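You operate a simulated robot arm through the tools that you are given. There is no shell and no other tool. Be economical: measure what you need, move in short steps, check, and stop when the job is done.

You run a simulated two-armed robot. Do the job below in one go: nothing can be reset, and whatever is moved stays where it is left.

Task
Hold the teal crate with green band on the top of the steel table marked joining steady with one hand and put the orange chalk with purple band in it with the other.
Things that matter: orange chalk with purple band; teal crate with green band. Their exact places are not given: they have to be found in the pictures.

It is judged by the outcome, as a careful person would: the job done as asked, and still so three seconds after it is handed in. It fails if anything else is knocked over, pushed out of place, dropped, spilled or broken.

Robot
Two 7-joint arms with two-finger parallel grippers on one trunk, on a base that drives. Base frame: it is fixed to the floor where the robot stands at the start and does not move with it; the origin is under the middle of the robot, x ahead of it, y to its left, z up. Lengths are in m, angles in degrees, forces in N, time in s.
The left shoulder is at the start at [0.07, 0.13, 1.187], the right one opposite. With the tool pointing down near the work surface each hand reaches from about 0.1 to 0.5 m from the robot's upright axis, wherever it stands, measured 20 degrees to its own side. Places, roughly: teal crate with green band (27x20x13 cm) [0.8, -0.1, 0.8]. Payload 1.57 kg a hand.
The TCP of each hand is the grasp point between the finger pads, 0.03 m short of the fingertips. In the tool frame z runs along the fingers and y along their closing line. The gripper opens to 0.08 m. The fingers are 0.017 m wide and 0.012 m thick; the gripper's body (0.04 by 0.082 m) begins 0.08 m behind the TCP.
Orientation is that of the tool frame in the base frame, as a unit quaternion [x, y, z, w]. With the fingers straight down and closing along the base's y, the tool's x points along the base's -x, its y along +y and its z along -z.

Tools
- The arms move only by the tool servo_tool. It takes "left_steps", "right_steps" or both (then of equal length, played together; a hand with none holds still); each is a list of rows, each a list of 7 numbers: the shift along the base's x, y, z in mm, then the turn, a rotation vector about the base's x, y, z in rad, then the finger opening in mm, from 0 to 80. In form: [[tx, ty, tz, ax, ay, az, grip], ...]. A call has 1 to 12 rows; each row is the pose to reach, as a shift and turn from the pose commanded when the call began. A row lasts 0.2 s, in which the tool goes at most 0.05 m and 8.6 degrees; a call with a longer step from one row to the next is refused whole, and so is a gripper value outside its range. A pose out of reach is approached as far as the arm can. The call stops where the force on the tool passes 40 N (or 10 N more than at its start, if that is more) or the arm is blocked; 0.2 s more then pass. Each finger travels about 0.108 m/s and halts on what it meets, pressing with about 34 N; the grip force reading is that of the motor and also rises with nothing between the fingers. The clock runs only during rows and for 0.2 s after the last one: add rows that repeat a pose to give the fingers time. The reply holds the time, the measured pose of the TCP, the force on the tool along the base axes, the opening and the grip force, in the units named above and with some noise, with the torque about the TCP (base axes, N m) and any sound that the robot's microphone picked up, and new pictures: "pictures" is both (left out), scene, wrist or none (wrist: the cameras of the hands that moved).
- Cameras (640 x 400 px; columns grow to the right, rows downward): "scene" is now at [0.1367, 0.0061, 1.4113]; the picture's right is [0.09, -1.00, 0.00], its down [-0.63, -0.06, -0.77] and it looks along [0.77, 0.07, -0.64] (base axes); focal length 268 px, centre (320, 200). "left" rides on the left gripper at [0.072, 0.007, -0.122] in its tool frame; the picture's right is [-0.09, 1.00, 0.00], its down [-0.84, -0.08, -0.54] and it looks along [-0.54, -0.05, 0.84] (tool axes); focal length 238 px, centre (320, 200). "right" rides on the right gripper at [0.072, -0.007, -0.122] in its tool frame; the picture's right is [0.09, 1.00, 0.00], its down [-0.84, 0.08, -0.54] and it looks along [-0.54, 0.05, 0.84] (tool axes); focal length 238 px, centre (320, 200).
- raise_lower(by): slides the trunk up (or, below 0, down) by that many m; the arms and the scene camera ride with it, the base frame stays. It gives what a move gives, with no picture.
- roll_base(legs): drives the robot by 1 to 6 legs, each [ahead, left, turn to the left] in m, m and degrees, along the robot's own axes; the way and the turn of a leg run together, so that a leg with both is an arc; at most 1.5 m and 180 degrees a leg. The arms and the cameras ride along, it lands a little off, and it stops where it bumps. It gives what a move gives, and a new picture of the scene camera.
- head_to(pan, tilt): turns the head with the scene camera to pan (to the left, within 86 degrees either way) and tilt (down, from -29 to 69), counted from straight ahead of the robot. It gives what a move gives, and a new picture of the scene camera.
- point_at(camera, pixels): for up to 12 pixels [column, row] of the newest picture of that camera ("zoom" is the newest enlarged one), the place [x, y, z] in the base frame of the surface seen there, good to about 0.003 m. It takes no simulated time.
- close_up(camera, box): a new picture of the part [left, top, right, bottom] of that camera's present view, enlarged. It takes no simulated time.
- close_job(): hands the job in; it is judged then, once.

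Work in short steps. Measure before you move; look again where a grasp or a placing could have gone wrong, and mend it. You have 80 turns and 260 pictures in all, those below and enlarged ones among them. Open the grippers and draw the arms clear of the work before you hand the job in, unless the task says otherwise; then end with one line.

The tools are called after "Request:" as name(argument=value, ...) on one line, values as JSON. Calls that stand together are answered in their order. servo_tool: Moves the arms, as the interface text tells. Its arguments: {"type":"object","properties":{"left_steps":{"type":"array"},"right_steps":{"type":"array"},"pictures":{"type":"string","enum":["both","scene","wrist","none"]}},"required":[]} The other tools are called the same way: raise_lower (by) slides the trunk up or down; roll_base (legs) drives the base; head_to (pan, tilt) turns the head that bears the scene camera; point_at (camera, pixels) gives the place of the surface under pixels of a picture; close_up (camera, box) takes an enlarged picture of a part of a camera's view; close_job () hands the job in.

At the start:

```text
clock: 0.0
left_ee_pos: [0.3414, 0.1217, 1.1851]
left_ee_rot: [-0.002, 1.0, -0.001, 0.0]
left_contact_force: [0.4, -0.4, 0.5]
left_wrist_torque: [-0.01, -0.02, -0.02]
left_finger_gap: 0.0802
left_finger_force: 0.0
right_ee_pos: [0.3005, -0.1341, 1.1545]
right_ee_rot: [0.0, 1.0, 0.0, 0.0]
right_contact_force: [0.0, -0.6, -0.2]
right_wrist_torque: [0.01, 0.03, 0.02]
right_finger_gap: 0.08
right_finger_force: 0.0
trunk travel left (down, up): [-0.825, 0.115]
robot x, y, heading: [0.0012, -0.0023, 0.0]
head pan, tilt: [5.3, 39.5]
```

scene: 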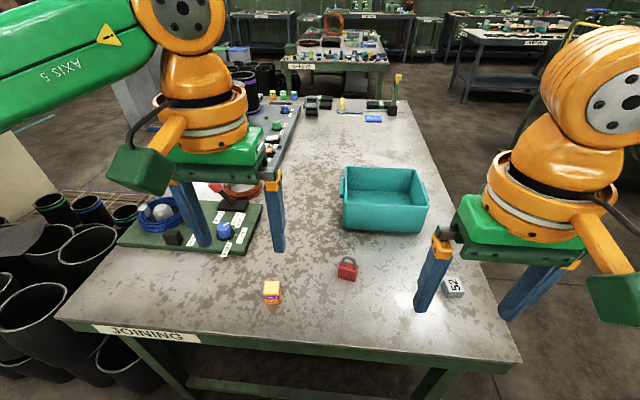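
right: 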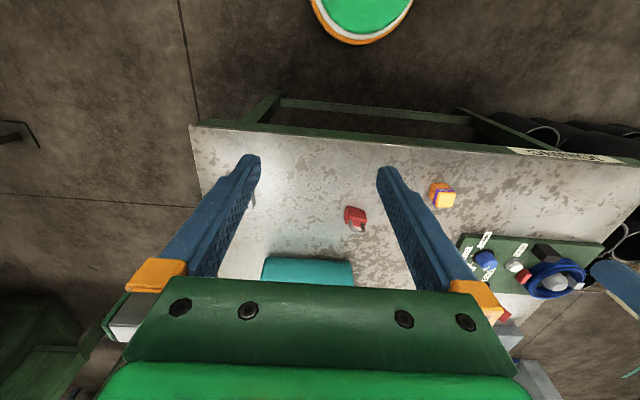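
left: 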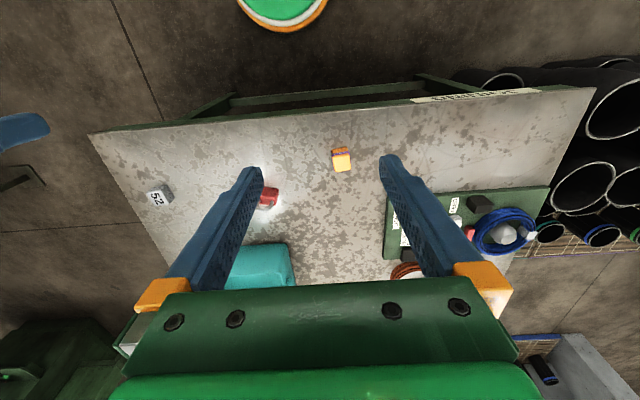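

The orange block with a purple band is at about (272,292) and the teal crate is at about (384,200). I'll enlarge both and measure them.

Request:
close_up(camera="scene", box=[220, 150, 480, 312])

Request:
point_at(camera="scene", pixels=[[271, 285], [272, 298], [341, 203], [428, 208], [412, 170], [347, 168], [384, 215], [385, 190], [347, 265], [60, 318], [520, 360], [454, 285]])

Request:
close_up(camera="scene", box=[240, 270, 304, 310])

```text
2.46 times, centred on (350, 231) of scene
```

zoom: 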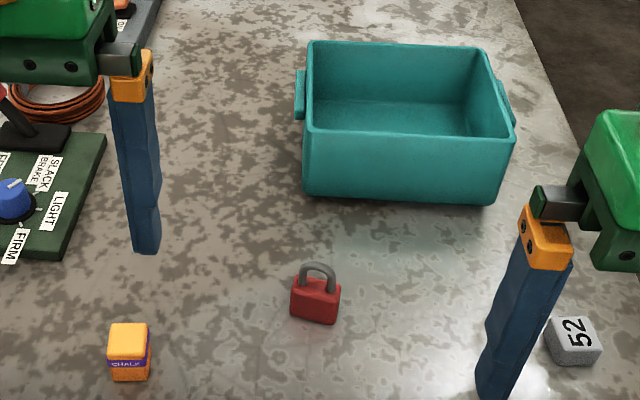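

```text
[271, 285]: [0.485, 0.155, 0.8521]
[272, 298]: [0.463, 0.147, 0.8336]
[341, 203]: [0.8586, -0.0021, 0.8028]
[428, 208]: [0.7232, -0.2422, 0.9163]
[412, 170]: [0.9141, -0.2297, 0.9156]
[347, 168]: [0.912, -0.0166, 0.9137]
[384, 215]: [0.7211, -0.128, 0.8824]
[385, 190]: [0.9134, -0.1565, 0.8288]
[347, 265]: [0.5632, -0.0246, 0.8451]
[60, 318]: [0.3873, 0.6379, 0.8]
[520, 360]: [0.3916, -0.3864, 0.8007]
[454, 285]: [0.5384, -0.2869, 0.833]
```

```text
10.00 times, centred on (272, 290) of scene
```

zoom: 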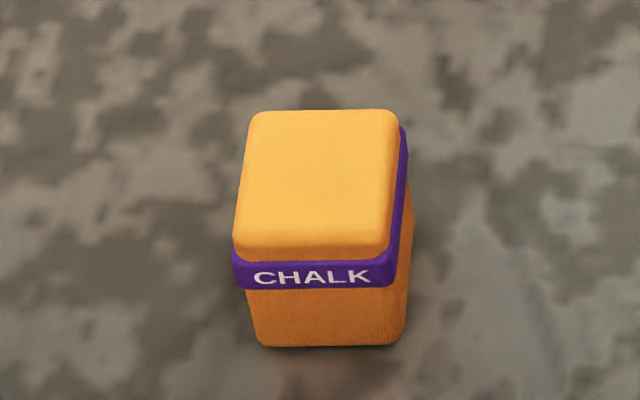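

The chalk is about 5 cm tall, near (0.475, 0.15), and the crate is beyond comfortable reach from here. I'll look down to see how the base clears the table.

Request:
head_to(pan=0, tilt=69)

Request:
head_to(pan=-50, tilt=45)

```text
clock: 0.9
left_ee_pos: [0.3417, 0.121, 1.1874]
left_ee_rot: [-0.002, 1.0, -0.001, -0.001]
left_contact_force: [0.3, -0.2, 0.0]
left_wrist_torque: [-0.03, 0.04, -0.02]
left_finger_gap: 0.08
left_finger_force: 0.1
right_ee_pos: [0.3006, -0.1336, 1.1537]
right_ee_rot: [0.0, 1.0, 0.001, 0.0]
right_contact_force: [1.1, -0.5, -1.0]
right_wrist_torque: [0.05, -0.04, 0.04]
right_finger_gap: 0.0797
right_finger_force: 0.1
trunk travel left (down, up): [-0.825, 0.115]
robot x, y, heading: [0.0017, -0.0045, 0.1]
head pan, tilt: [0.0, 68.8]
```

scene: 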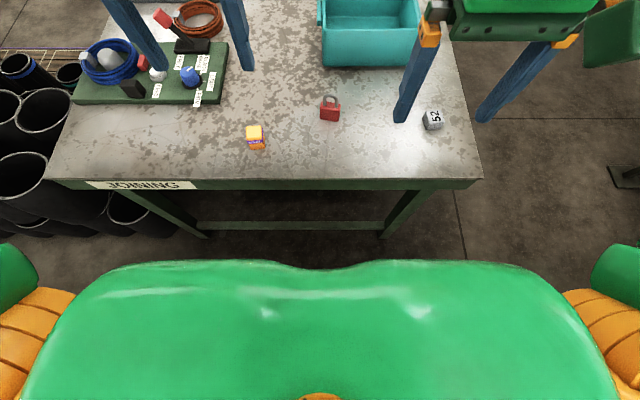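

```text
clock: 2.1
left_ee_pos: [0.3431, 0.122, 1.1857]
left_ee_rot: [-0.002, 1.0, -0.001, -0.001]
left_contact_force: [0.3, 0.0, -0.6]
left_wrist_torque: [0.02, 0.03, 0.02]
left_finger_gap: 0.0798
left_finger_force: 0.1
right_ee_pos: [0.3008, -0.1329, 1.1547]
right_ee_rot: [0.0, 1.0, 0.001, 0.0]
right_contact_force: [0.3, -0.3, 0.1]
right_wrist_torque: [0.06, 0.03, 0.01]
right_finger_gap: 0.08
right_finger_force: 0.0
trunk travel left (down, up): [-0.825, 0.115]
robot x, y, heading: [-0.0024, -0.0018, 0.3]
head pan, tilt: [-50.0, 45.0]
```

scene: 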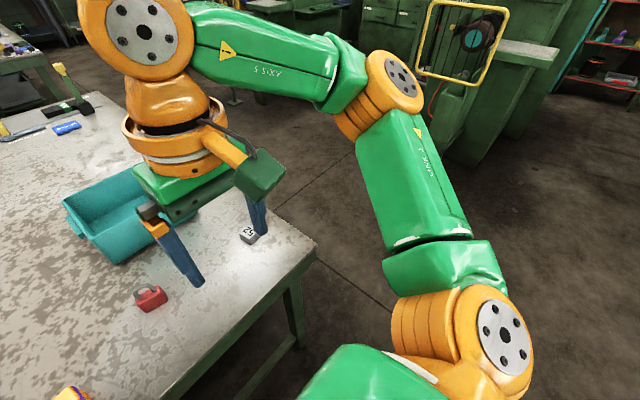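

The right side of the table has free floor, so I can approach the crate from there later. First I'll drive a little closer and measure the chalk exactly.

Request:
roll_base(legs=[[0.07, 0, 0]])

Request:
head_to(pan=8, tilt=55)

Request:
close_up(camera="scene", box=[230, 190, 390, 290])

```text
clock: 3.1
left_ee_pos: [0.4024, 0.1203, 1.1888]
left_ee_rot: [0.0, 1.0, -0.001, 0.004]
left_contact_force: [0.2, 0.0, 0.9]
left_wrist_torque: [0.02, -0.06, 0.0]
left_finger_gap: 0.0801
left_finger_force: 0.0
right_ee_pos: [0.3606, -0.1345, 1.1567]
right_ee_rot: [0.0, 1.0, 0.0, 0.004]
right_contact_force: [-1.5, -0.2, -0.2]
right_wrist_torque: [0.04, -0.09, 0.02]
right_finger_gap: 0.08
right_finger_force: 0.0
trunk travel left (down, up): [-0.825, 0.115]
robot x, y, heading: [0.0675, -0.0019, -0.1]
head pan, tilt: [-50.0, 45.0]
```

scene: 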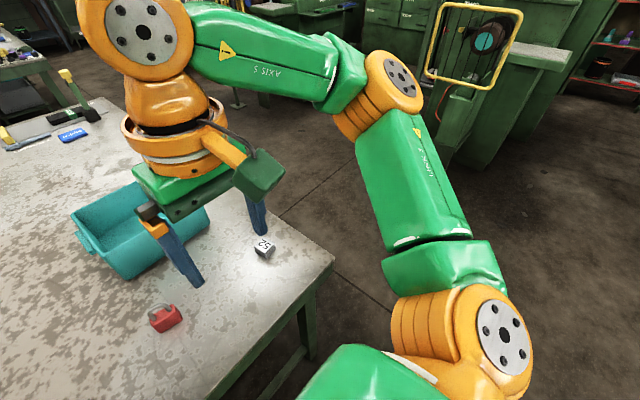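

```text
clock: 4.4
left_ee_pos: [0.4087, 0.1209, 1.1863]
left_ee_rot: [-0.001, 1.0, -0.001, 0.001]
left_contact_force: [0.0, 0.5, -0.8]
left_wrist_torque: [0.0, -0.04, 0.0]
left_finger_gap: 0.0798
left_finger_force: 0.1
right_ee_pos: [0.3671, -0.1328, 1.1555]
right_ee_rot: [0.0, 1.0, 0.0, 0.001]
right_contact_force: [-0.2, -0.1, 0.1]
right_wrist_torque: [0.01, 0.0, 0.0]
right_finger_gap: 0.0799
right_finger_force: 0.1
trunk travel left (down, up): [-0.825, 0.115]
robot x, y, heading: [0.0636, -0.0006, 0.2]
head pan, tilt: [8.0, 55.0]
```

scene: 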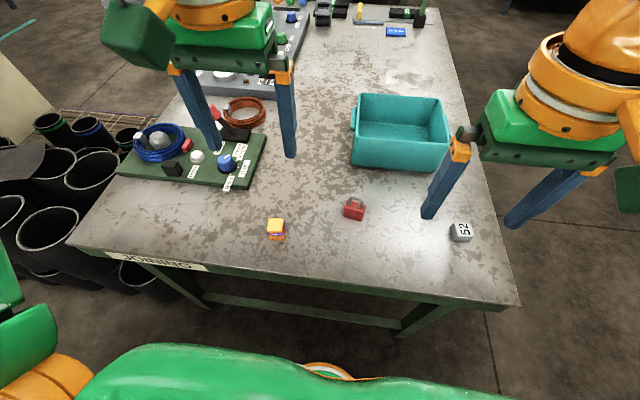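

```text
4.00 times, centred on (310, 240) of scene
```

zoom: 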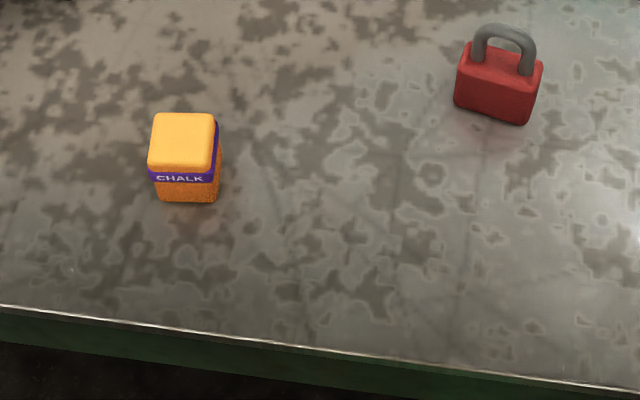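

The chalk's top face in the zoom spans about (150–215, 113–172). I'll measure its corners to get its centre and yaw.

Request:
point_at(camera="zoom", pixels=[[157, 118], [210, 118], [207, 162], [152, 160], [182, 140], [187, 192], [185, 215]])

```text
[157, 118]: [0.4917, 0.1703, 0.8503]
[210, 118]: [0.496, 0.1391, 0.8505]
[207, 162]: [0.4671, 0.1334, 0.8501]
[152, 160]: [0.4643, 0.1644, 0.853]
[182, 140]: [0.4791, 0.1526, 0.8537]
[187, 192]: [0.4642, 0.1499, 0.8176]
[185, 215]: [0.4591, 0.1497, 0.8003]
```

The chalk centre is (0.480, 0.152), its top is at 0.852, and its yaw is about +10°. I'll bring the left hand above it and check with the wrist camera.

Request:
servo_tool(left_steps=[[15, 6, -38, 0, 0, 0.05, 80], [30, 12, -76, 0, 0, 0.1, 80], [45, 19, -114, 0, 0, 0.17, 80], [60, 26, -152, 0, 0, 0.17, 80], [71, 31, -190, 0, 0, 0.17, 80], [71, 31, -230, 0, 0, 0.17, 80], [71, 31, -230, 0, 0, 0.17, 80]])

```text
clock: 6.0
left_ee_pos: [0.4796, 0.1556, 0.9549]
left_ee_rot: [-0.086, 0.996, -0.001, 0.001]
left_contact_force: [-0.1, -0.6, -0.3]
left_wrist_torque: [-0.02, 0.05, 0.02]
left_finger_gap: 0.08
left_finger_force: 0.0
right_ee_pos: [0.3664, -0.1328, 1.1541]
right_ee_rot: [0.0, 1.0, -0.001, 0.0]
right_contact_force: [-0.2, 0.3, -0.1]
right_wrist_torque: [0.02, -0.02, 0.01]
right_finger_gap: 0.08
right_finger_force: 0.0
trunk travel left (down, up): [-0.825, 0.115]
robot x, y, heading: [0.069, -0.0005, -0.1]
head pan, tilt: [8.0, 55.0]
```

scene: 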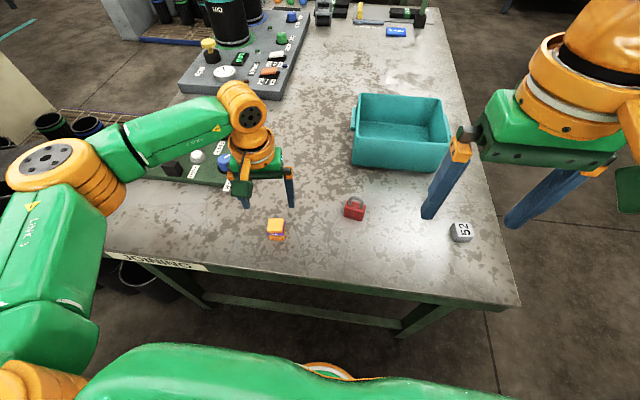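
left: 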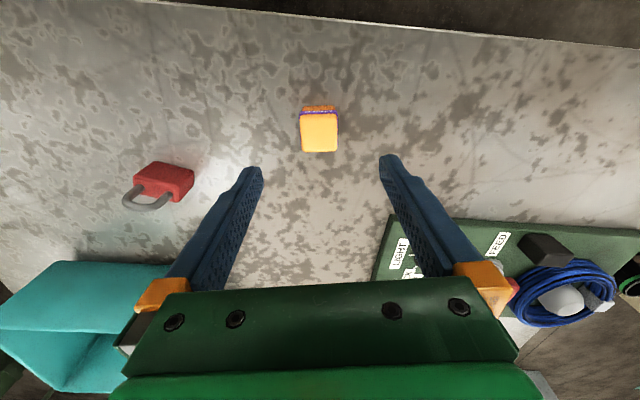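

The chalk is centred between the fingers at (320,130) and square with them. I'll descend to z≈0.842.

Request:
servo_tool(left_steps=[[0, -2, -40, 0, 0, 0, 80], [0, -2, -80, 0, 0, 0, 80], [0, -2, -100, 0, 0, 0, 80], [0, -2, -113, 0, 0, 0, 80], [0, -2, -113, 0, 0, 0, 80]])

```text
clock: 7.2
left_ee_pos: [0.4807, 0.1525, 0.8433]
left_ee_rot: [-0.087, 0.996, -0.001, 0.001]
left_contact_force: [0.4, 0.0, 0.4]
left_wrist_torque: [0.01, 0.0, 0.02]
left_finger_gap: 0.0801
left_finger_force: 0.1
right_ee_pos: [0.3671, -0.1345, 1.1548]
right_ee_rot: [0.0, 1.0, -0.001, 0.001]
right_contact_force: [0.7, -0.6, -0.3]
right_wrist_torque: [0.01, -0.02, 0.0]
right_finger_gap: 0.0801
right_finger_force: 0.0
trunk travel left (down, up): [-0.825, 0.115]
robot x, y, heading: [0.0642, -0.0027, -0.1]
head pan, tilt: [8.0, 55.0]
```

scene: 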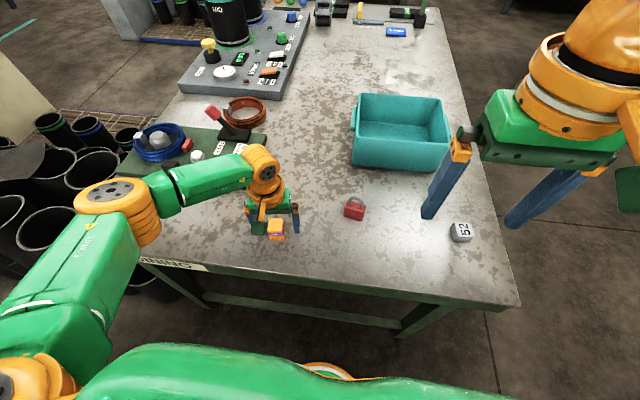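
left: 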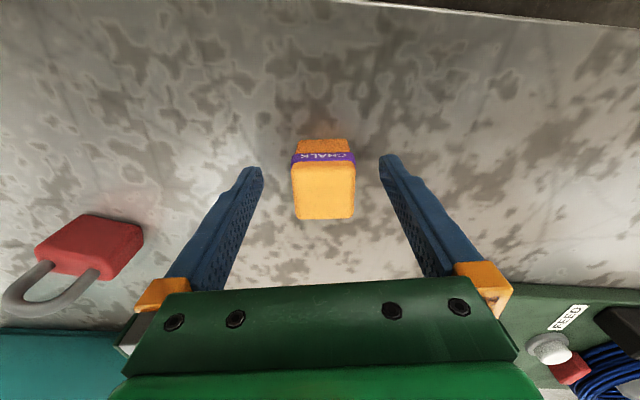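

The chalk sits between the fingers, so I close on it and lift a little.

Request:
servo_tool(left_steps=[[0, 0, 0, 0, 0, 0, 50], [0, 0, 0, 0, 0, 0, 25], [0, 0, 0, 0, 0, 0, 20], [0, 0, 0, 0, 0, 0, 20], [0, 0, 30, 0, 0, 0, 20], [0, 0, 60, 0, 0, 0, 20], [0, 0, 60, 0, 0, 0, 20]])

```text
clock: 8.8
left_ee_pos: [0.4787, 0.1493, 0.9029]
left_ee_rot: [-0.086, 0.996, 0.0, 0.001]
left_contact_force: [0.0, -0.1, -1.8]
left_wrist_torque: [0.02, 0.02, 0.0]
left_finger_gap: 0.0355
left_finger_force: 33.2
right_ee_pos: [0.368, -0.133, 1.1541]
right_ee_rot: [0.0, 1.0, -0.001, 0.0]
right_contact_force: [-0.6, -0.2, 0.6]
right_wrist_torque: [-0.01, -0.01, 0.01]
right_finger_gap: 0.0799
right_finger_force: 0.0
trunk travel left (down, up): [-0.825, 0.115]
robot x, y, heading: [0.0686, 0.0004, 0.0]
head pan, tilt: [8.0, 55.0]
```

scene: 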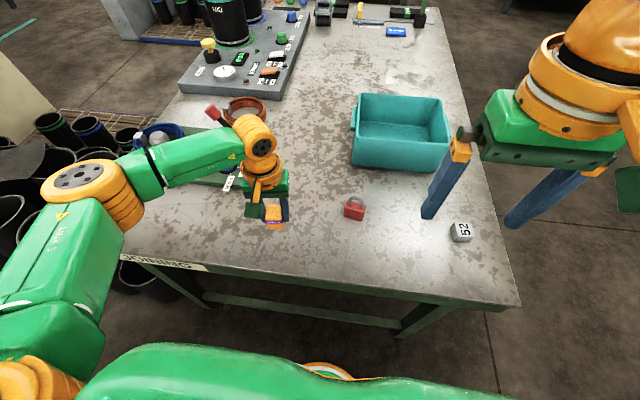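
left: 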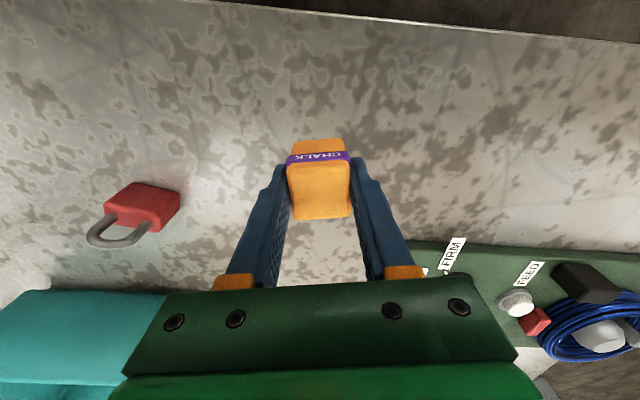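

The chalk is held (gap 35.5 mm, 33 N). I'll lift it high and draw it back towards the body before driving.

Request:
servo_tool(left_steps=[[0, 0, 45, 0, 0, 0, 20], [0, 0, 90, 0, 0, 0, 20], [-10, 0, 135, 0, 0, -0.05, 20], [-30, 0, 175, 0, 0, -0.1, 20], [-50, 0, 210, 0, 0, -0.17, 20], [-70, 0, 240, 0, 0, -0.17, 20], [-80, 0, 260, 0, 0, -0.17, 20], [-80, 0, 260, 0, 0, -0.17, 20]])

Request:
head_to(pan=-75, tilt=50)

Request:
head_to(pan=-60, tilt=25)

```text
clock: 10.6
left_ee_pos: [0.4001, 0.1526, 1.1647]
left_ee_rot: [-0.001, 1.0, 0.0, 0.0]
left_contact_force: [-0.9, 0.0, -0.1]
left_wrist_torque: [-0.01, 0.0, 0.01]
left_finger_gap: 0.0353
left_finger_force: 34.0
right_ee_pos: [0.3673, -0.1321, 1.1536]
right_ee_rot: [0.001, 1.0, 0.001, 0.0]
right_contact_force: [0.1, 0.8, 0.2]
right_wrist_torque: [-0.01, 0.0, -0.01]
right_finger_gap: 0.08
right_finger_force: 0.0
trunk travel left (down, up): [-0.825, 0.115]
robot x, y, heading: [0.0675, 0.003, -0.0]
head pan, tilt: [8.0, 55.0]
```

scene: 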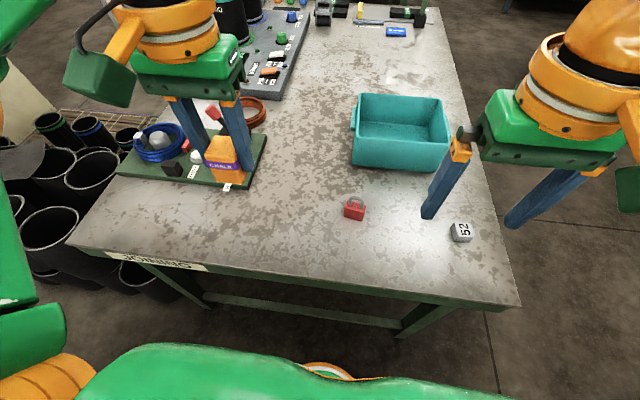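
left: 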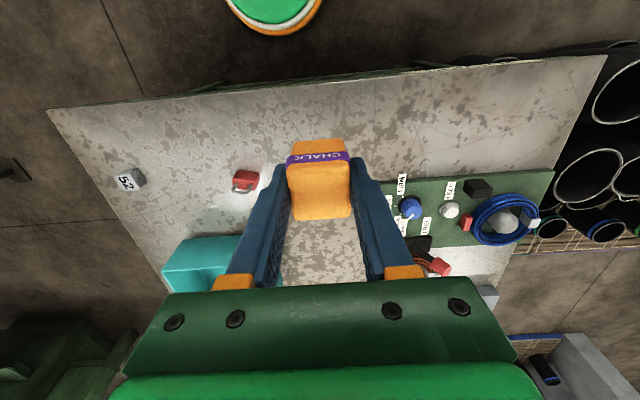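

```text
clock: 12.2
left_ee_pos: [0.3995, 0.1519, 1.1631]
left_ee_rot: [-0.002, 1.0, 0.0, -0.001]
left_contact_force: [-0.3, -0.4, -1.5]
left_wrist_torque: [-0.01, 0.0, -0.01]
left_finger_gap: 0.0352
left_finger_force: 33.5
right_ee_pos: [0.3678, -0.1337, 1.1548]
right_ee_rot: [0.0, 1.0, 0.0, 0.0]
right_contact_force: [0.0, 0.9, -0.4]
right_wrist_torque: [-0.01, 0.0, -0.02]
right_finger_gap: 0.0798
right_finger_force: 0.1
trunk travel left (down, up): [-0.825, 0.115]
robot x, y, heading: [0.0647, 0.0023, 0.1]
head pan, tilt: [-75.0, 50.0]
```

scene: 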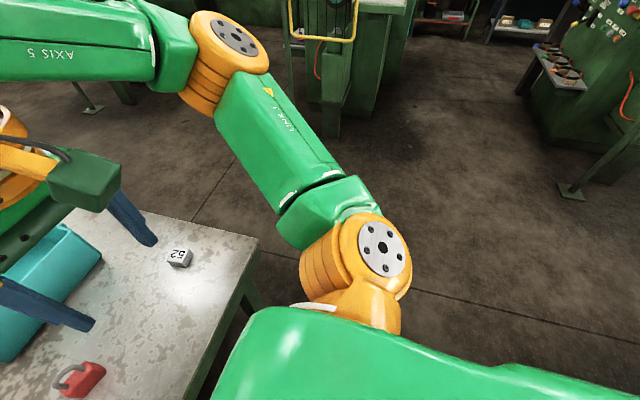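

```text
clock: 13.1
left_ee_pos: [0.3985, 0.1525, 1.165]
left_ee_rot: [-0.001, 1.0, -0.001, 0.0]
left_contact_force: [0.2, 0.1, -1.4]
left_wrist_torque: [0.01, -0.03, 0.0]
left_finger_gap: 0.0353
left_finger_force: 33.7
right_ee_pos: [0.3658, -0.1327, 1.1532]
right_ee_rot: [0.001, 1.0, 0.001, 0.0]
right_contact_force: [-0.2, 0.4, 0.2]
right_wrist_torque: [0.0, -0.02, 0.0]
right_finger_gap: 0.0799
right_finger_force: 0.2
trunk travel left (down, up): [-0.825, 0.115]
robot x, y, heading: [0.0662, 0.0018, -0.0]
head pan, tilt: [-60.0, 25.0]
```

scene: 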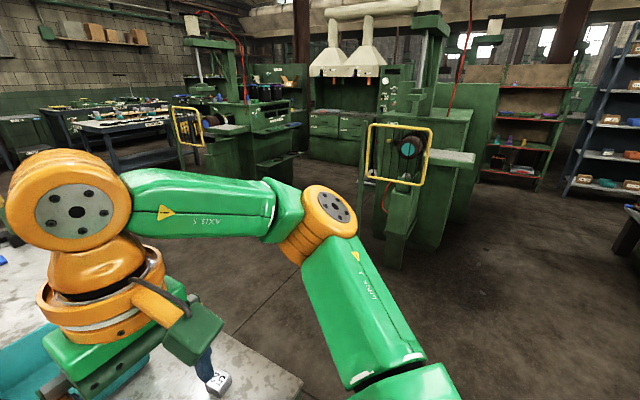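

I'll measure where the nearby machine and the table's right edge are, to plan the way round.

Request:
point_at(camera="scene", pixels=[[368, 150], [425, 180], [400, 255], [380, 235], [185, 145], [180, 100], [300, 372], [250, 340], [500, 330], [260, 150]])

```text
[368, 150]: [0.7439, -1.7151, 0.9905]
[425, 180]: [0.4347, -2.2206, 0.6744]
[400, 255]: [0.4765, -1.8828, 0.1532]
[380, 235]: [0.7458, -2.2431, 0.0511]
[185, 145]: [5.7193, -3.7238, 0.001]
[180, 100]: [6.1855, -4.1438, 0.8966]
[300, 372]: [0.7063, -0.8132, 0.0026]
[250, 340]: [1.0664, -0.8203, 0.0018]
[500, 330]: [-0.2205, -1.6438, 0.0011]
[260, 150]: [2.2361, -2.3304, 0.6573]
```

The machine starts at y≈−1.7, so there is a good lane between it and the table. I'll back out, sidestep right, turn left 90°, and sidestep along the table's right side, staying about 0.65 m off its edge.

Request:
roll_base(legs=[[-0.25, 0, 0], [0, -1.03, 0], [0, 0, 90], [0, -1.0, 0]])

Request:
head_to(pan=0, tilt=50)

```text
clock: 28.4
left_ee_pos: [0.6236, -0.7054, 1.1653]
left_ee_rot: [0.71, -0.705, 0.001, 0.0]
left_contact_force: [0.6, -0.8, -1.5]
left_wrist_torque: [0.02, 0.0, 0.0]
left_finger_gap: 0.0354
left_finger_force: 33.4
right_ee_pos: [0.9092, -0.7381, 1.155]
right_ee_rot: [0.708, -0.706, 0.001, -0.001]
right_contact_force: [0.0, -0.7, 0.5]
right_wrist_torque: [-0.03, 0.01, -0.02]
right_finger_gap: 0.0797
right_finger_force: 0.1
trunk travel left (down, up): [-0.825, 0.115]
robot x, y, heading: [0.778, -1.0378, 90.1]
head pan, tilt: [-60.0, 25.0]
```

scene: 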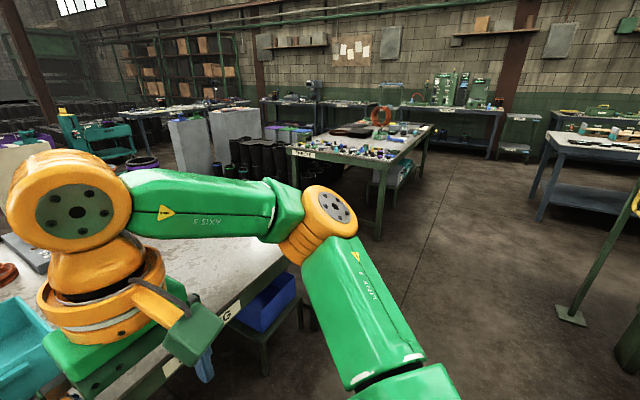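

```text
clock: 29.7
left_ee_pos: [0.6244, -0.7058, 1.1645]
left_ee_rot: [0.709, -0.705, 0.0, -0.001]
left_contact_force: [-0.1, -0.9, -0.5]
left_wrist_torque: [0.0, -0.01, -0.04]
left_finger_gap: 0.0353
left_finger_force: 34.2
right_ee_pos: [0.9082, -0.7378, 1.1545]
right_ee_rot: [0.708, -0.706, 0.0, 0.0]
right_contact_force: [-0.1, -0.2, 0.9]
right_wrist_torque: [0.03, 0.01, 0.01]
right_finger_gap: 0.0801
right_finger_force: 0.0
trunk travel left (down, up): [-0.825, 0.115]
robot x, y, heading: [0.7751, -1.0361, 90.0]
head pan, tilt: [0.0, 50.0]
```

scene: 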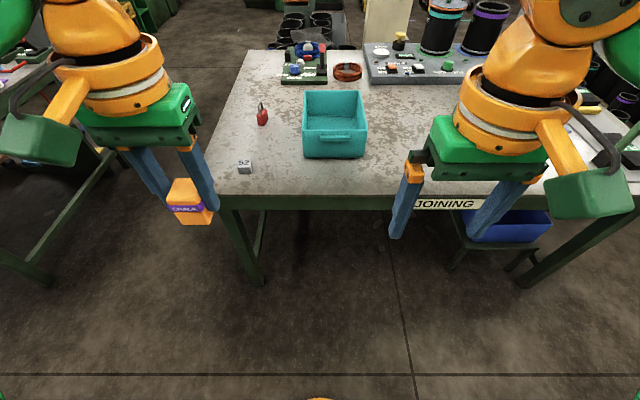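

The crate is ahead at (335,125) with nothing close beside it. I'll drive up to the table edge.

Request:
roll_base(legs=[[0, -0.06, 0], [0.33, 0, 0], [0.05, 0, 0]])

Request:
close_up(camera="scene", box=[160, 100, 480, 300])

```text
clock: 33.0
left_ee_pos: [0.6848, -0.3272, 1.1683]
left_ee_rot: [0.708, -0.706, -0.002, -0.003]
left_contact_force: [-0.7, -1.1, -1.5]
left_wrist_torque: [0.05, -0.02, 0.0]
left_finger_gap: 0.0354
left_finger_force: 34.1
right_ee_pos: [0.9695, -0.3576, 1.1572]
right_ee_rot: [-0.706, 0.708, 0.003, 0.002]
right_contact_force: [-0.9, -1.0, 0.3]
right_wrist_torque: [0.09, 0.01, 0.02]
right_finger_gap: 0.0802
right_finger_force: 0.0
trunk travel left (down, up): [-0.825, 0.115]
robot x, y, heading: [0.8373, -0.6504, 90.1]
head pan, tilt: [0.0, 50.0]
```

scene: 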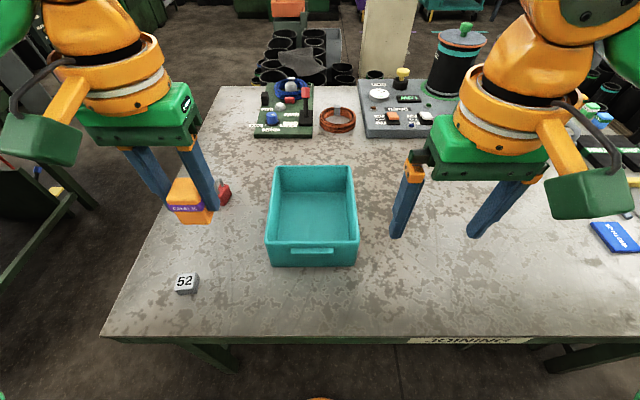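

```text
2.00 times, centred on (320, 200) of scene
```

zoom: 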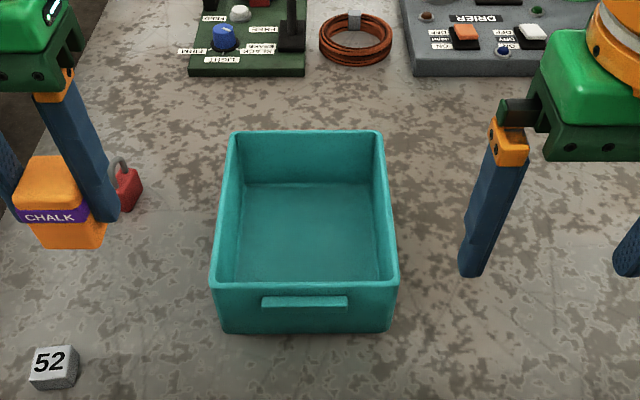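

I'm at a good standoff (robot y −0.65) and can see into the crate. I'll measure its rim, walls and floor.

Request:
point_at(camera="zoom", pixels=[[393, 281], [386, 206], [380, 137], [233, 137], [222, 206], [213, 284], [305, 286], [305, 220], [250, 240], [250, 215], [305, 303], [395, 250]])

Request:
close_up(camera="scene", box=[328, 160, 368, 185])

```text
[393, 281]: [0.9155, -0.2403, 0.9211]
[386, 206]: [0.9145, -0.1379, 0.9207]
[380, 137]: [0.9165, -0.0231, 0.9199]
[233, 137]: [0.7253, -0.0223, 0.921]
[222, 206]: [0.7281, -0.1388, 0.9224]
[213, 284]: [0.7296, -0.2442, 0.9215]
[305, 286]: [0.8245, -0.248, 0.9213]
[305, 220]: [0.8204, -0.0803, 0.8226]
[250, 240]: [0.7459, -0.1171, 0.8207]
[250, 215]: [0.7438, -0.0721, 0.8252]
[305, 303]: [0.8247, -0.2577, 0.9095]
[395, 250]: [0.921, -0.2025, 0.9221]
```

```text
16.00 times, centred on (348, 172) of scene
```

zoom: 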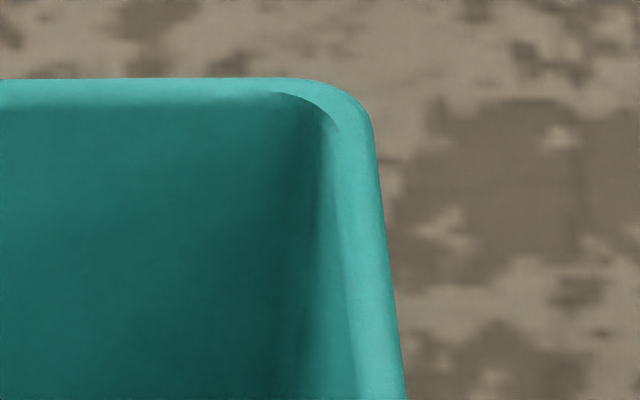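

The rim is at z≈0.921, the right-hand wall at x≈0.917 and the floor at z≈0.822. I'll bring the right hand, fingers open, above the right wall at about y −0.185.

Request:
servo_tool(right_steps=[[-8, 35, -10, 0, 0, 0, 80], [-18, 75, -30, 0, 0, 0, 80], [-28, 110, -60, 0, 0, 0, 80], [-38, 145, -95, 0, 0, 0, 80], [-50, 173, -130, 0, 0, 0, 80], [-52, 173, -172, 0, 0, 0, 80], [-52, 173, -172, 0, 0, 0, 80]])

```text
refused: row 4 steps farther than a row can; nothing moved
```

One row was slightly too long, so I'll split it more finely.

Request:
servo_tool(right_steps=[[-8, 35, -10, 0, 0, 0, 80], [-17, 68, -30, 0, 0, 0, 80], [-26, 98, -55, 0, 0, 0, 80], [-34, 128, -82, 0, 0, 0, 80], [-42, 152, -110, 0, 0, 0, 80], [-52, 173, -140, 0, 0, 0, 80], [-52, 173, -172, 0, 0, 0, 80], [-52, 173, -172, 0, 0, 0, 80]])

```text
clock: 34.8
left_ee_pos: [0.6851, -0.3182, 1.1647]
left_ee_rot: [0.707, -0.707, 0.0, -0.001]
left_contact_force: [-0.1, -0.1, -0.9]
left_wrist_torque: [0.01, -0.03, 0.0]
left_finger_gap: 0.0353
left_finger_force: 33.7
right_ee_pos: [0.9167, -0.1787, 0.9829]
right_ee_rot: [0.708, -0.707, -0.001, -0.001]
right_contact_force: [-0.1, -0.5, 0.1]
right_wrist_torque: [-0.01, -0.02, -0.03]
right_finger_gap: 0.0799
right_finger_force: 0.2
trunk travel left (down, up): [-0.825, 0.115]
robot x, y, heading: [0.8375, -0.6508, 90.0]
head pan, tilt: [0.0, 50.0]
```

scene: 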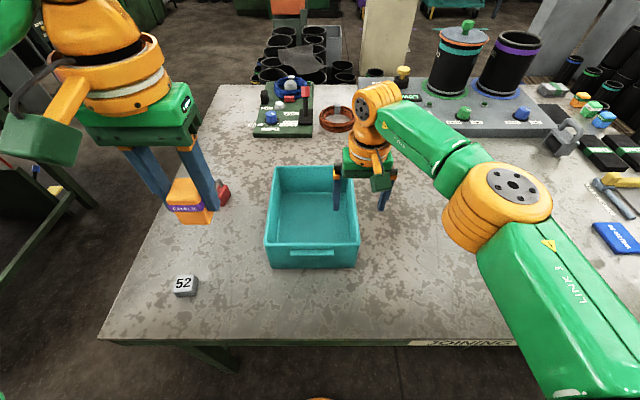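
right: 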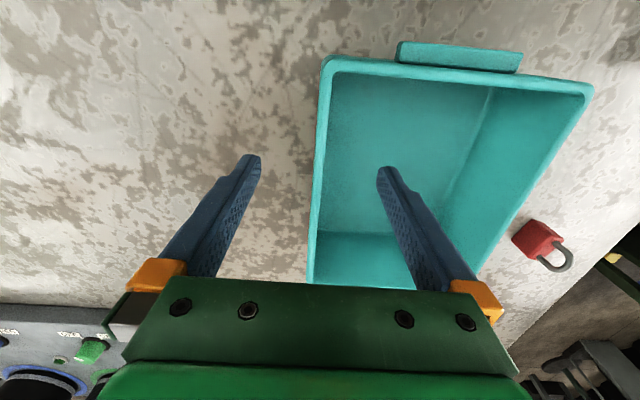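

The wall runs between the open fingers at about x≈317 in the wrist picture. I'll go down to z≈0.908 and then close partway.

Request:
servo_tool(right_steps=[[0, 0, -40, 0, 0, 0, 80], [0, 0, -74, 0, 0, 0, 80], [0, 0, -74, 0, 0, 0, 60], [0, 0, -74, 0, 0, 0, 36], [0, 0, -74, 0, 0, 0, 24], [0, 0, -74, 0, 0, 0, 24]])

Request:
close_up(camera="right", box=[220, 120, 420, 300])

```text
clock: 36.2
left_ee_pos: [0.6833, -0.3178, 1.1647]
left_ee_rot: [0.709, -0.706, 0.0, -0.001]
left_contact_force: [-0.1, 0.2, -1.2]
left_wrist_torque: [0.02, -0.03, 0.0]
left_finger_gap: 0.0354
left_finger_force: 33.7
right_ee_pos: [0.9178, -0.1809, 0.91]
right_ee_rot: [-0.707, 0.708, 0.0, 0.001]
right_contact_force: [-0.3, -0.4, 0.1]
right_wrist_torque: [-0.02, 0.01, 0.01]
right_finger_gap: 0.024
right_finger_force: 0.0
trunk travel left (down, up): [-0.825, 0.115]
robot x, y, heading: [0.8353, -0.6479, 89.9]
head pan, tilt: [0.0, 50.0]
```

scene: 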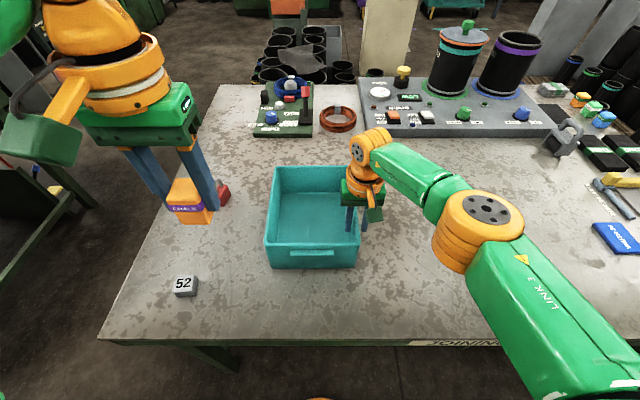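
right: 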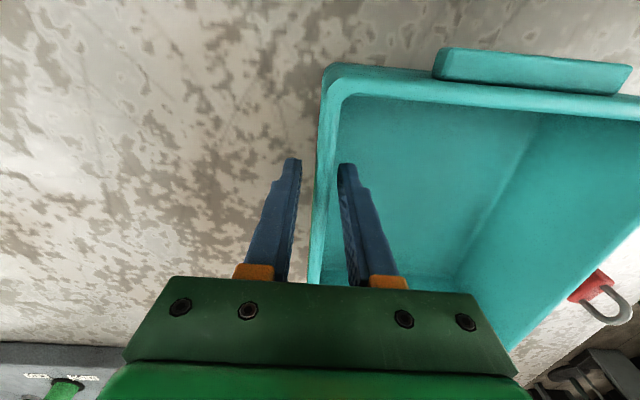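

```text
2.22 times, centred on (320, 210) of right
```

zoom: 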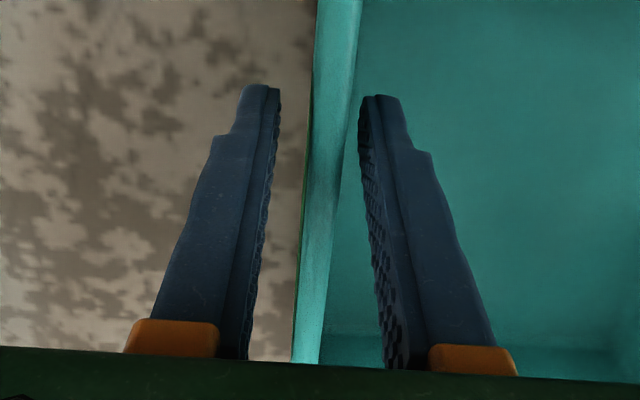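

The wall is well centred between the fingers, so I'll close on it gently.

Request:
servo_tool(right_steps=[[0, 0, 0, 0, 0, 0, 16], [0, 0, 0, 0, 0, 0, 10], [0, 0, 0, 0, 0, 0, 4], [0, 0, 0, 0, 0, 0, 0], [0, 0, 0, 0, 0, 0, 0]])

Request:
point_at(camera="scene", pixels=[[268, 241], [314, 243], [316, 210], [271, 203]])

```text
clock: 37.4
left_ee_pos: [0.6853, -0.3184, 1.1651]
left_ee_rot: [0.708, -0.706, 0.001, -0.002]
left_contact_force: [-0.1, -0.7, -1.1]
left_wrist_torque: [-0.02, 0.0, 0.01]
left_finger_gap: 0.0354
left_finger_force: 34.2
right_ee_pos: [0.9171, -0.1832, 0.9109]
right_ee_rot: [0.708, -0.706, 0.0, -0.001]
right_contact_force: [-0.8, -0.8, -0.1]
right_wrist_torque: [0.09, 0.17, 0.34]
right_finger_gap: 0.0078
right_finger_force: 27.0
trunk travel left (down, up): [-0.825, 0.115]
robot x, y, heading: [0.834, -0.6522, 89.9]
head pan, tilt: [0.0, 50.0]
```

scene: 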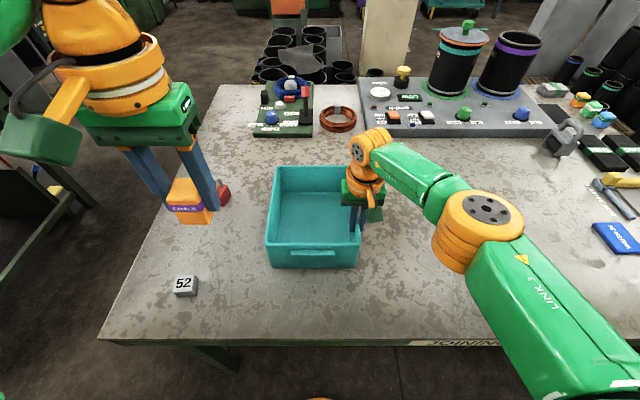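
right: 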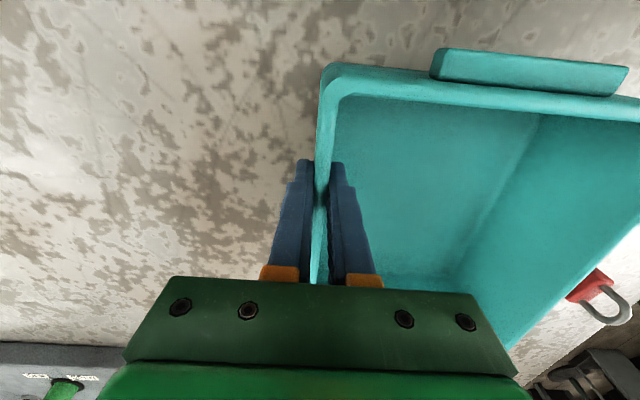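

```text
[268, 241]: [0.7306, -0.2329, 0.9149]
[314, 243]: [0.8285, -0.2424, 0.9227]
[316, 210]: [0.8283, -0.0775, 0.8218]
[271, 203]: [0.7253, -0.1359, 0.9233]
```

The crate is gripped firmly (7.8 mm wall, 27 N) and hasn't moved. I'll bring the left hand with the chalk above the left part of the crate.

Request:
servo_tool(left_steps=[[15, 35, -10, 0, 0, 0, 20], [30, 65, -25, 0, 0, 0, 20], [45, 95, -45, 0, 0, 0, 20], [62, 122, -70, 0, 0, 0, 20], [80, 140, -100, 0, 0, 0, 20], [90, 148, -130, 0, 0, 0, 20], [90, 148, -165, 0, 0, 0, 20], [90, 148, -165, 0, 0, 0, 20]])

```text
clock: 39.2
left_ee_pos: [0.774, -0.1749, 1.0011]
left_ee_rot: [0.708, -0.706, -0.001, -0.001]
left_contact_force: [-0.6, 0.0, -2.1]
left_wrist_torque: [-0.02, 0.0, -0.03]
left_finger_gap: 0.0352
left_finger_force: 34.0
left hand out of reach, approached as far as the arm can: row 6, 7, 8
right_ee_pos: [0.9184, -0.1818, 0.9104]
right_ee_rot: [-0.707, 0.708, 0.0, 0.001]
right_contact_force: [0.6, 0.3, 0.4]
right_wrist_torque: [-0.2, 0.07, 0.05]
right_finger_gap: 0.0079
right_finger_force: 26.8
trunk travel left (down, up): [-0.825, 0.115]
robot x, y, heading: [0.8372, -0.6476, 90.0]
head pan, tilt: [0.0, 50.0]
```

scene: 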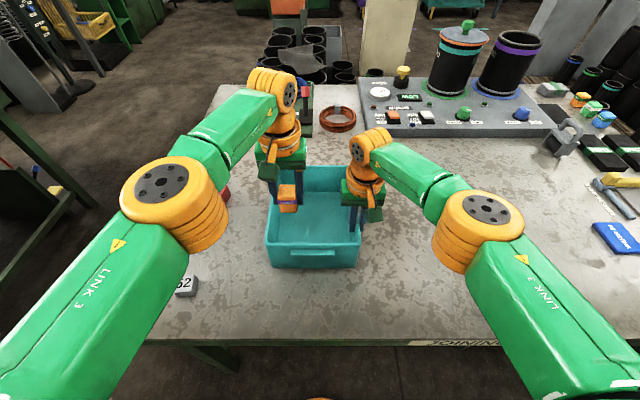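
left: 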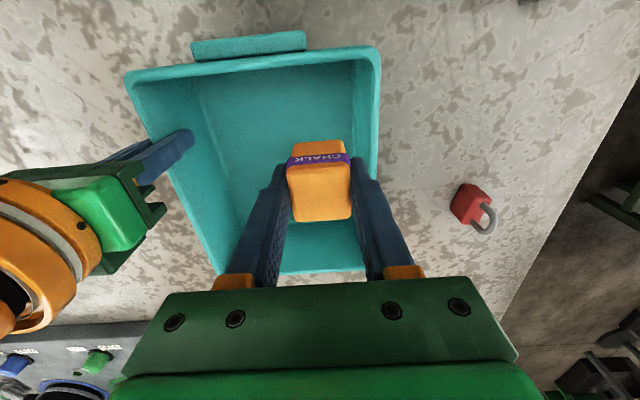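

I'm just short of the reach limit and the chalk is over the crate interior. I'll ease slightly toward the crate's middle and back in y, then lower to just above the floor.

Request:
servo_tool(left_steps=[[14, -22, 0, 0, 0, 0, 20], [14, -22, -40, 0, 0, 0, 20], [14, -22, -80, 0, 0, 0, 20], [14, -22, -110, 0, 0, 0, 20], [14, -22, -126, 0, 0, 0, 20], [14, -22, -126, 0, 0, 0, 20]])

Request:
close_up(camera="scene", box=[240, 150, 400, 280])

```text
clock: 40.6
left_ee_pos: [0.7881, -0.1962, 0.8743]
left_ee_rot: [0.708, -0.706, 0.0, -0.001]
left_contact_force: [0.4, 0.3, -0.7]
left_wrist_torque: [-0.03, 0.02, -0.01]
left_finger_gap: 0.0353
left_finger_force: 34.1
right_ee_pos: [0.9191, -0.1823, 0.9116]
right_ee_rot: [-0.707, 0.707, 0.001, 0.001]
right_contact_force: [-0.6, -1.1, -0.2]
right_wrist_torque: [-0.1, 0.05, 0.01]
right_finger_gap: 0.0078
right_finger_force: 26.7
trunk travel left (down, up): [-0.825, 0.115]
robot x, y, heading: [0.8392, -0.6514, 90.1]
head pan, tilt: [0.0, 50.0]
```

scene: 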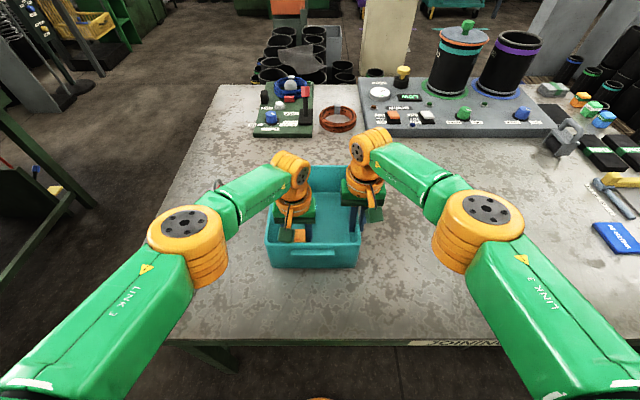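
left: 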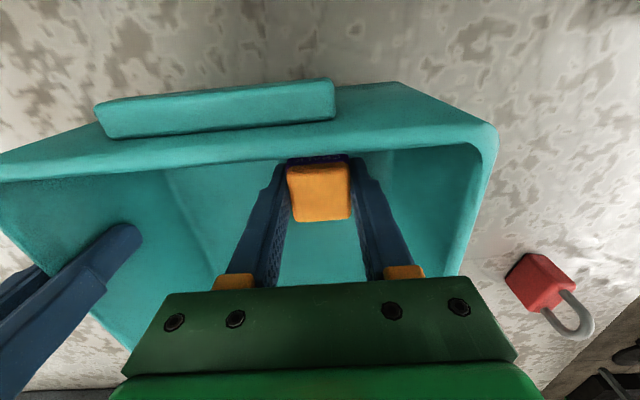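

```text
3.08 times, centred on (320, 215) of scene
```

zoom: 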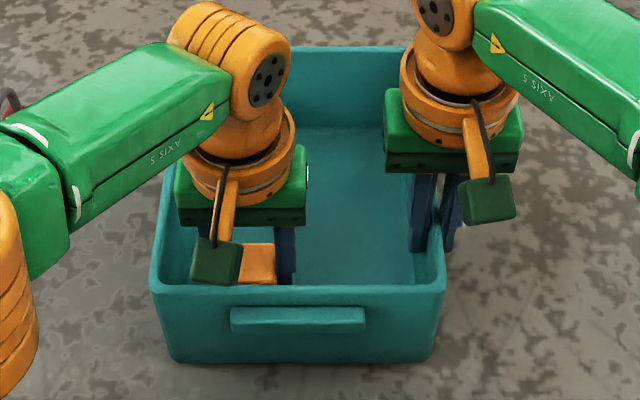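

The chalk is inside, with its bottom about 8 mm above the floor. I'll lower a few millimetres more and watch the force.

Request:
servo_tool(left_steps=[[0, 0, -4, 0, 0, 0, 20], [0, 0, -7, 0, 0, 0, 20], [0, 0, -8, 0, 0, 0, 20]], pictures="none")

```text
clock: 41.4
left_ee_pos: [0.7869, -0.1958, 0.8666]
left_ee_rot: [0.708, -0.706, -0.001, -0.002]
left_contact_force: [0.5, -0.2, -1.3]
left_wrist_torque: [-0.04, -0.04, -0.02]
left_finger_gap: 0.0356
left_finger_force: 33.5
right_ee_pos: [0.9201, -0.1818, 0.9099]
right_ee_rot: [0.707, -0.707, 0.0, -0.001]
right_contact_force: [-0.1, 0.0, -0.3]
right_wrist_torque: [0.0, 0.05, -0.02]
right_finger_gap: 0.0077
right_finger_force: 26.5
trunk travel left (down, up): [-0.825, 0.115]
robot x, y, heading: [0.8386, -0.6494, 90.0]
head pan, tilt: [0.0, 50.0]
```

There's no contact yet, so I'll creep down 2 mm at a time until the force shows the floor.

Request:
servo_tool(left_steps=[[0, 0, -1, 0, 0, 0, 20], [0, 0, -2, 0, 0, 0, 20], [0, 0, -3, 0, 0, 0, 20]], pictures="none")

Request:
servo_tool(left_steps=[[0, 0, -1, 0, 0, 0, 20], [0, 0, -2, 0, 0, 0, 20]], pictures="wrist")

```text
clock: 42.2
left_ee_pos: [0.7877, -0.197, 0.8638]
left_ee_rot: [0.708, -0.706, -0.001, -0.002]
left_contact_force: [-0.4, -2.1, 13.7]
left_wrist_torque: [0.04, 0.05, -0.08]
left_finger_gap: 0.0353
left_finger_force: 34.4
right_ee_pos: [0.9187, -0.183, 0.9103]
right_ee_rot: [0.708, -0.707, 0.0, -0.001]
right_contact_force: [-0.8, 2.3, -3.7]
right_wrist_torque: [-0.35, -0.2, -0.28]
right_finger_gap: 0.008
right_finger_force: 27.3
trunk travel left (down, up): [-0.825, 0.115]
robot x, y, heading: [0.8379, -0.6479, 90.0]
head pan, tilt: [0.0, 50.0]
```

```text
clock: 42.8
left_ee_pos: [0.7876, -0.1968, 0.8613]
left_ee_rot: [0.708, -0.707, -0.001, -0.003]
left_contact_force: [1.5, 1.8, 27.3]
left_wrist_torque: [0.08, -0.07, -0.02]
left_finger_gap: 0.0354
left_finger_force: 34.2
right_ee_pos: [0.919, -0.1833, 0.91]
right_ee_rot: [0.707, -0.707, -0.001, 0.0]
right_contact_force: [-2.7, 0.6, -9.2]
right_wrist_torque: [-0.18, -0.41, -0.36]
right_finger_gap: 0.0079
right_finger_force: 27.3
trunk travel left (down, up): [-0.825, 0.115]
robot x, y, heading: [0.8343, -0.6521, 90.3]
head pan, tilt: [0.0, 50.0]
```

left: 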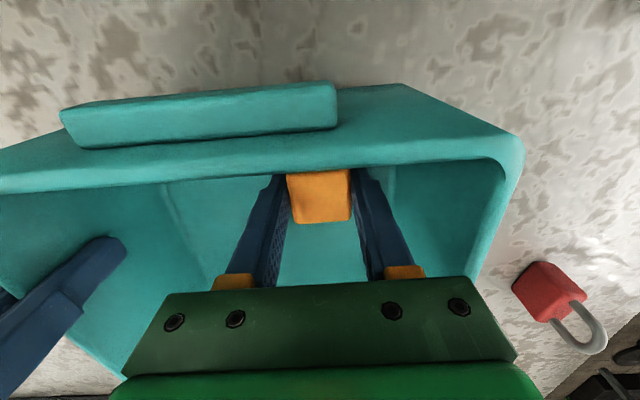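

The chalk is on the floor (force 27 N), so I'll back off 3 mm and open the fingers to 56 mm.

Request:
servo_tool(left_steps=[[0, 0, 3, 0, 0, 0, 20], [0, 0, 3, 0, 0, 0, 40], [0, 0, 3, 0, 0, 0, 56], [0, 0, 3, 0, 0, 0, 56]], pictures="wrist")

```text
clock: 43.8
left_ee_pos: [0.787, -0.1957, 0.8642]
left_ee_rot: [0.708, -0.706, 0.001, -0.001]
left_contact_force: [0.0, -0.9, -0.7]
left_wrist_torque: [-0.02, 0.03, 0.03]
left_finger_gap: 0.056
left_finger_force: 0.0
right_ee_pos: [0.9177, -0.1809, 0.9109]
right_ee_rot: [0.707, -0.707, 0.0, -0.001]
right_contact_force: [1.6, 2.5, 2.2]
right_wrist_torque: [0.18, 0.05, -0.03]
right_finger_gap: 0.0079
right_finger_force: 26.5
trunk travel left (down, up): [-0.825, 0.115]
robot x, y, heading: [0.8339, -0.6517, 90.1]
head pan, tilt: [0.0, 50.0]
```

left: 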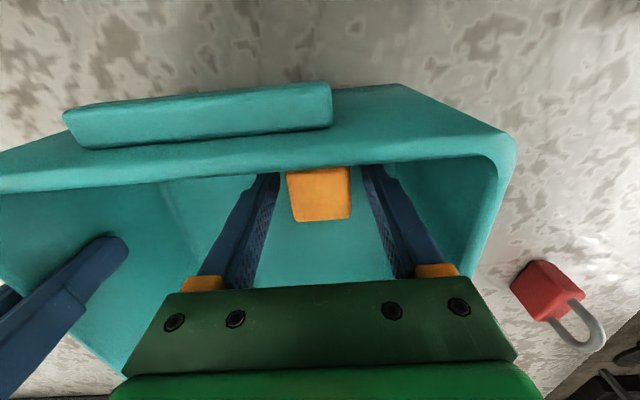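

The chalk stands free between the open fingers. I'll lift the left hand straight up, then draw it back out to the left, still holding the crate.

Request:
servo_tool(left_steps=[[0, 0, 30, 0, 0, 0, 56], [0, 0, 75, 0, 0, 0, 56], [0, 0, 120, 0, 0, 0, 56], [0, 0, 160, 0, 0, 0, 56], [-15, -25, 195, 0, 0, 0, 56], [-35, -50, 230, 0, 0, 0, 56], [-60, -80, 260, 0, 0, 0, 56], [-85, -105, 290, 0, 0, 0, 56], [-100, -125, 300, 0, 0, 0, 56], [-100, -125, 300, 0, 0, 0, 56]])

```text
clock: 46.0
left_ee_pos: [0.6898, -0.3214, 1.1642]
left_ee_rot: [0.709, -0.706, -0.001, -0.002]
left_contact_force: [-0.1, -0.3, 0.0]
left_wrist_torque: [0.01, 0.01, -0.02]
left_finger_gap: 0.0562
left_finger_force: 0.1
right_ee_pos: [0.9186, -0.1829, 0.9107]
right_ee_rot: [0.708, -0.707, 0.0, 0.001]
right_contact_force: [1.3, -1.3, -0.1]
right_wrist_torque: [0.07, 0.0, -0.1]
right_finger_gap: 0.0081
right_finger_force: 26.8
trunk travel left (down, up): [-0.825, 0.115]
robot x, y, heading: [0.8385, -0.6523, 89.9]
head pan, tilt: [0.0, 50.0]
```

scene: 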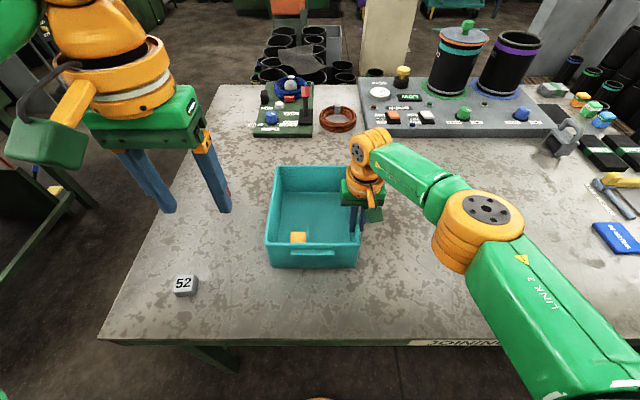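
left: 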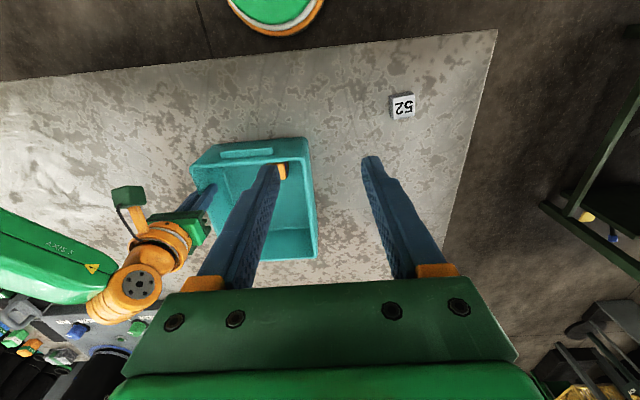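

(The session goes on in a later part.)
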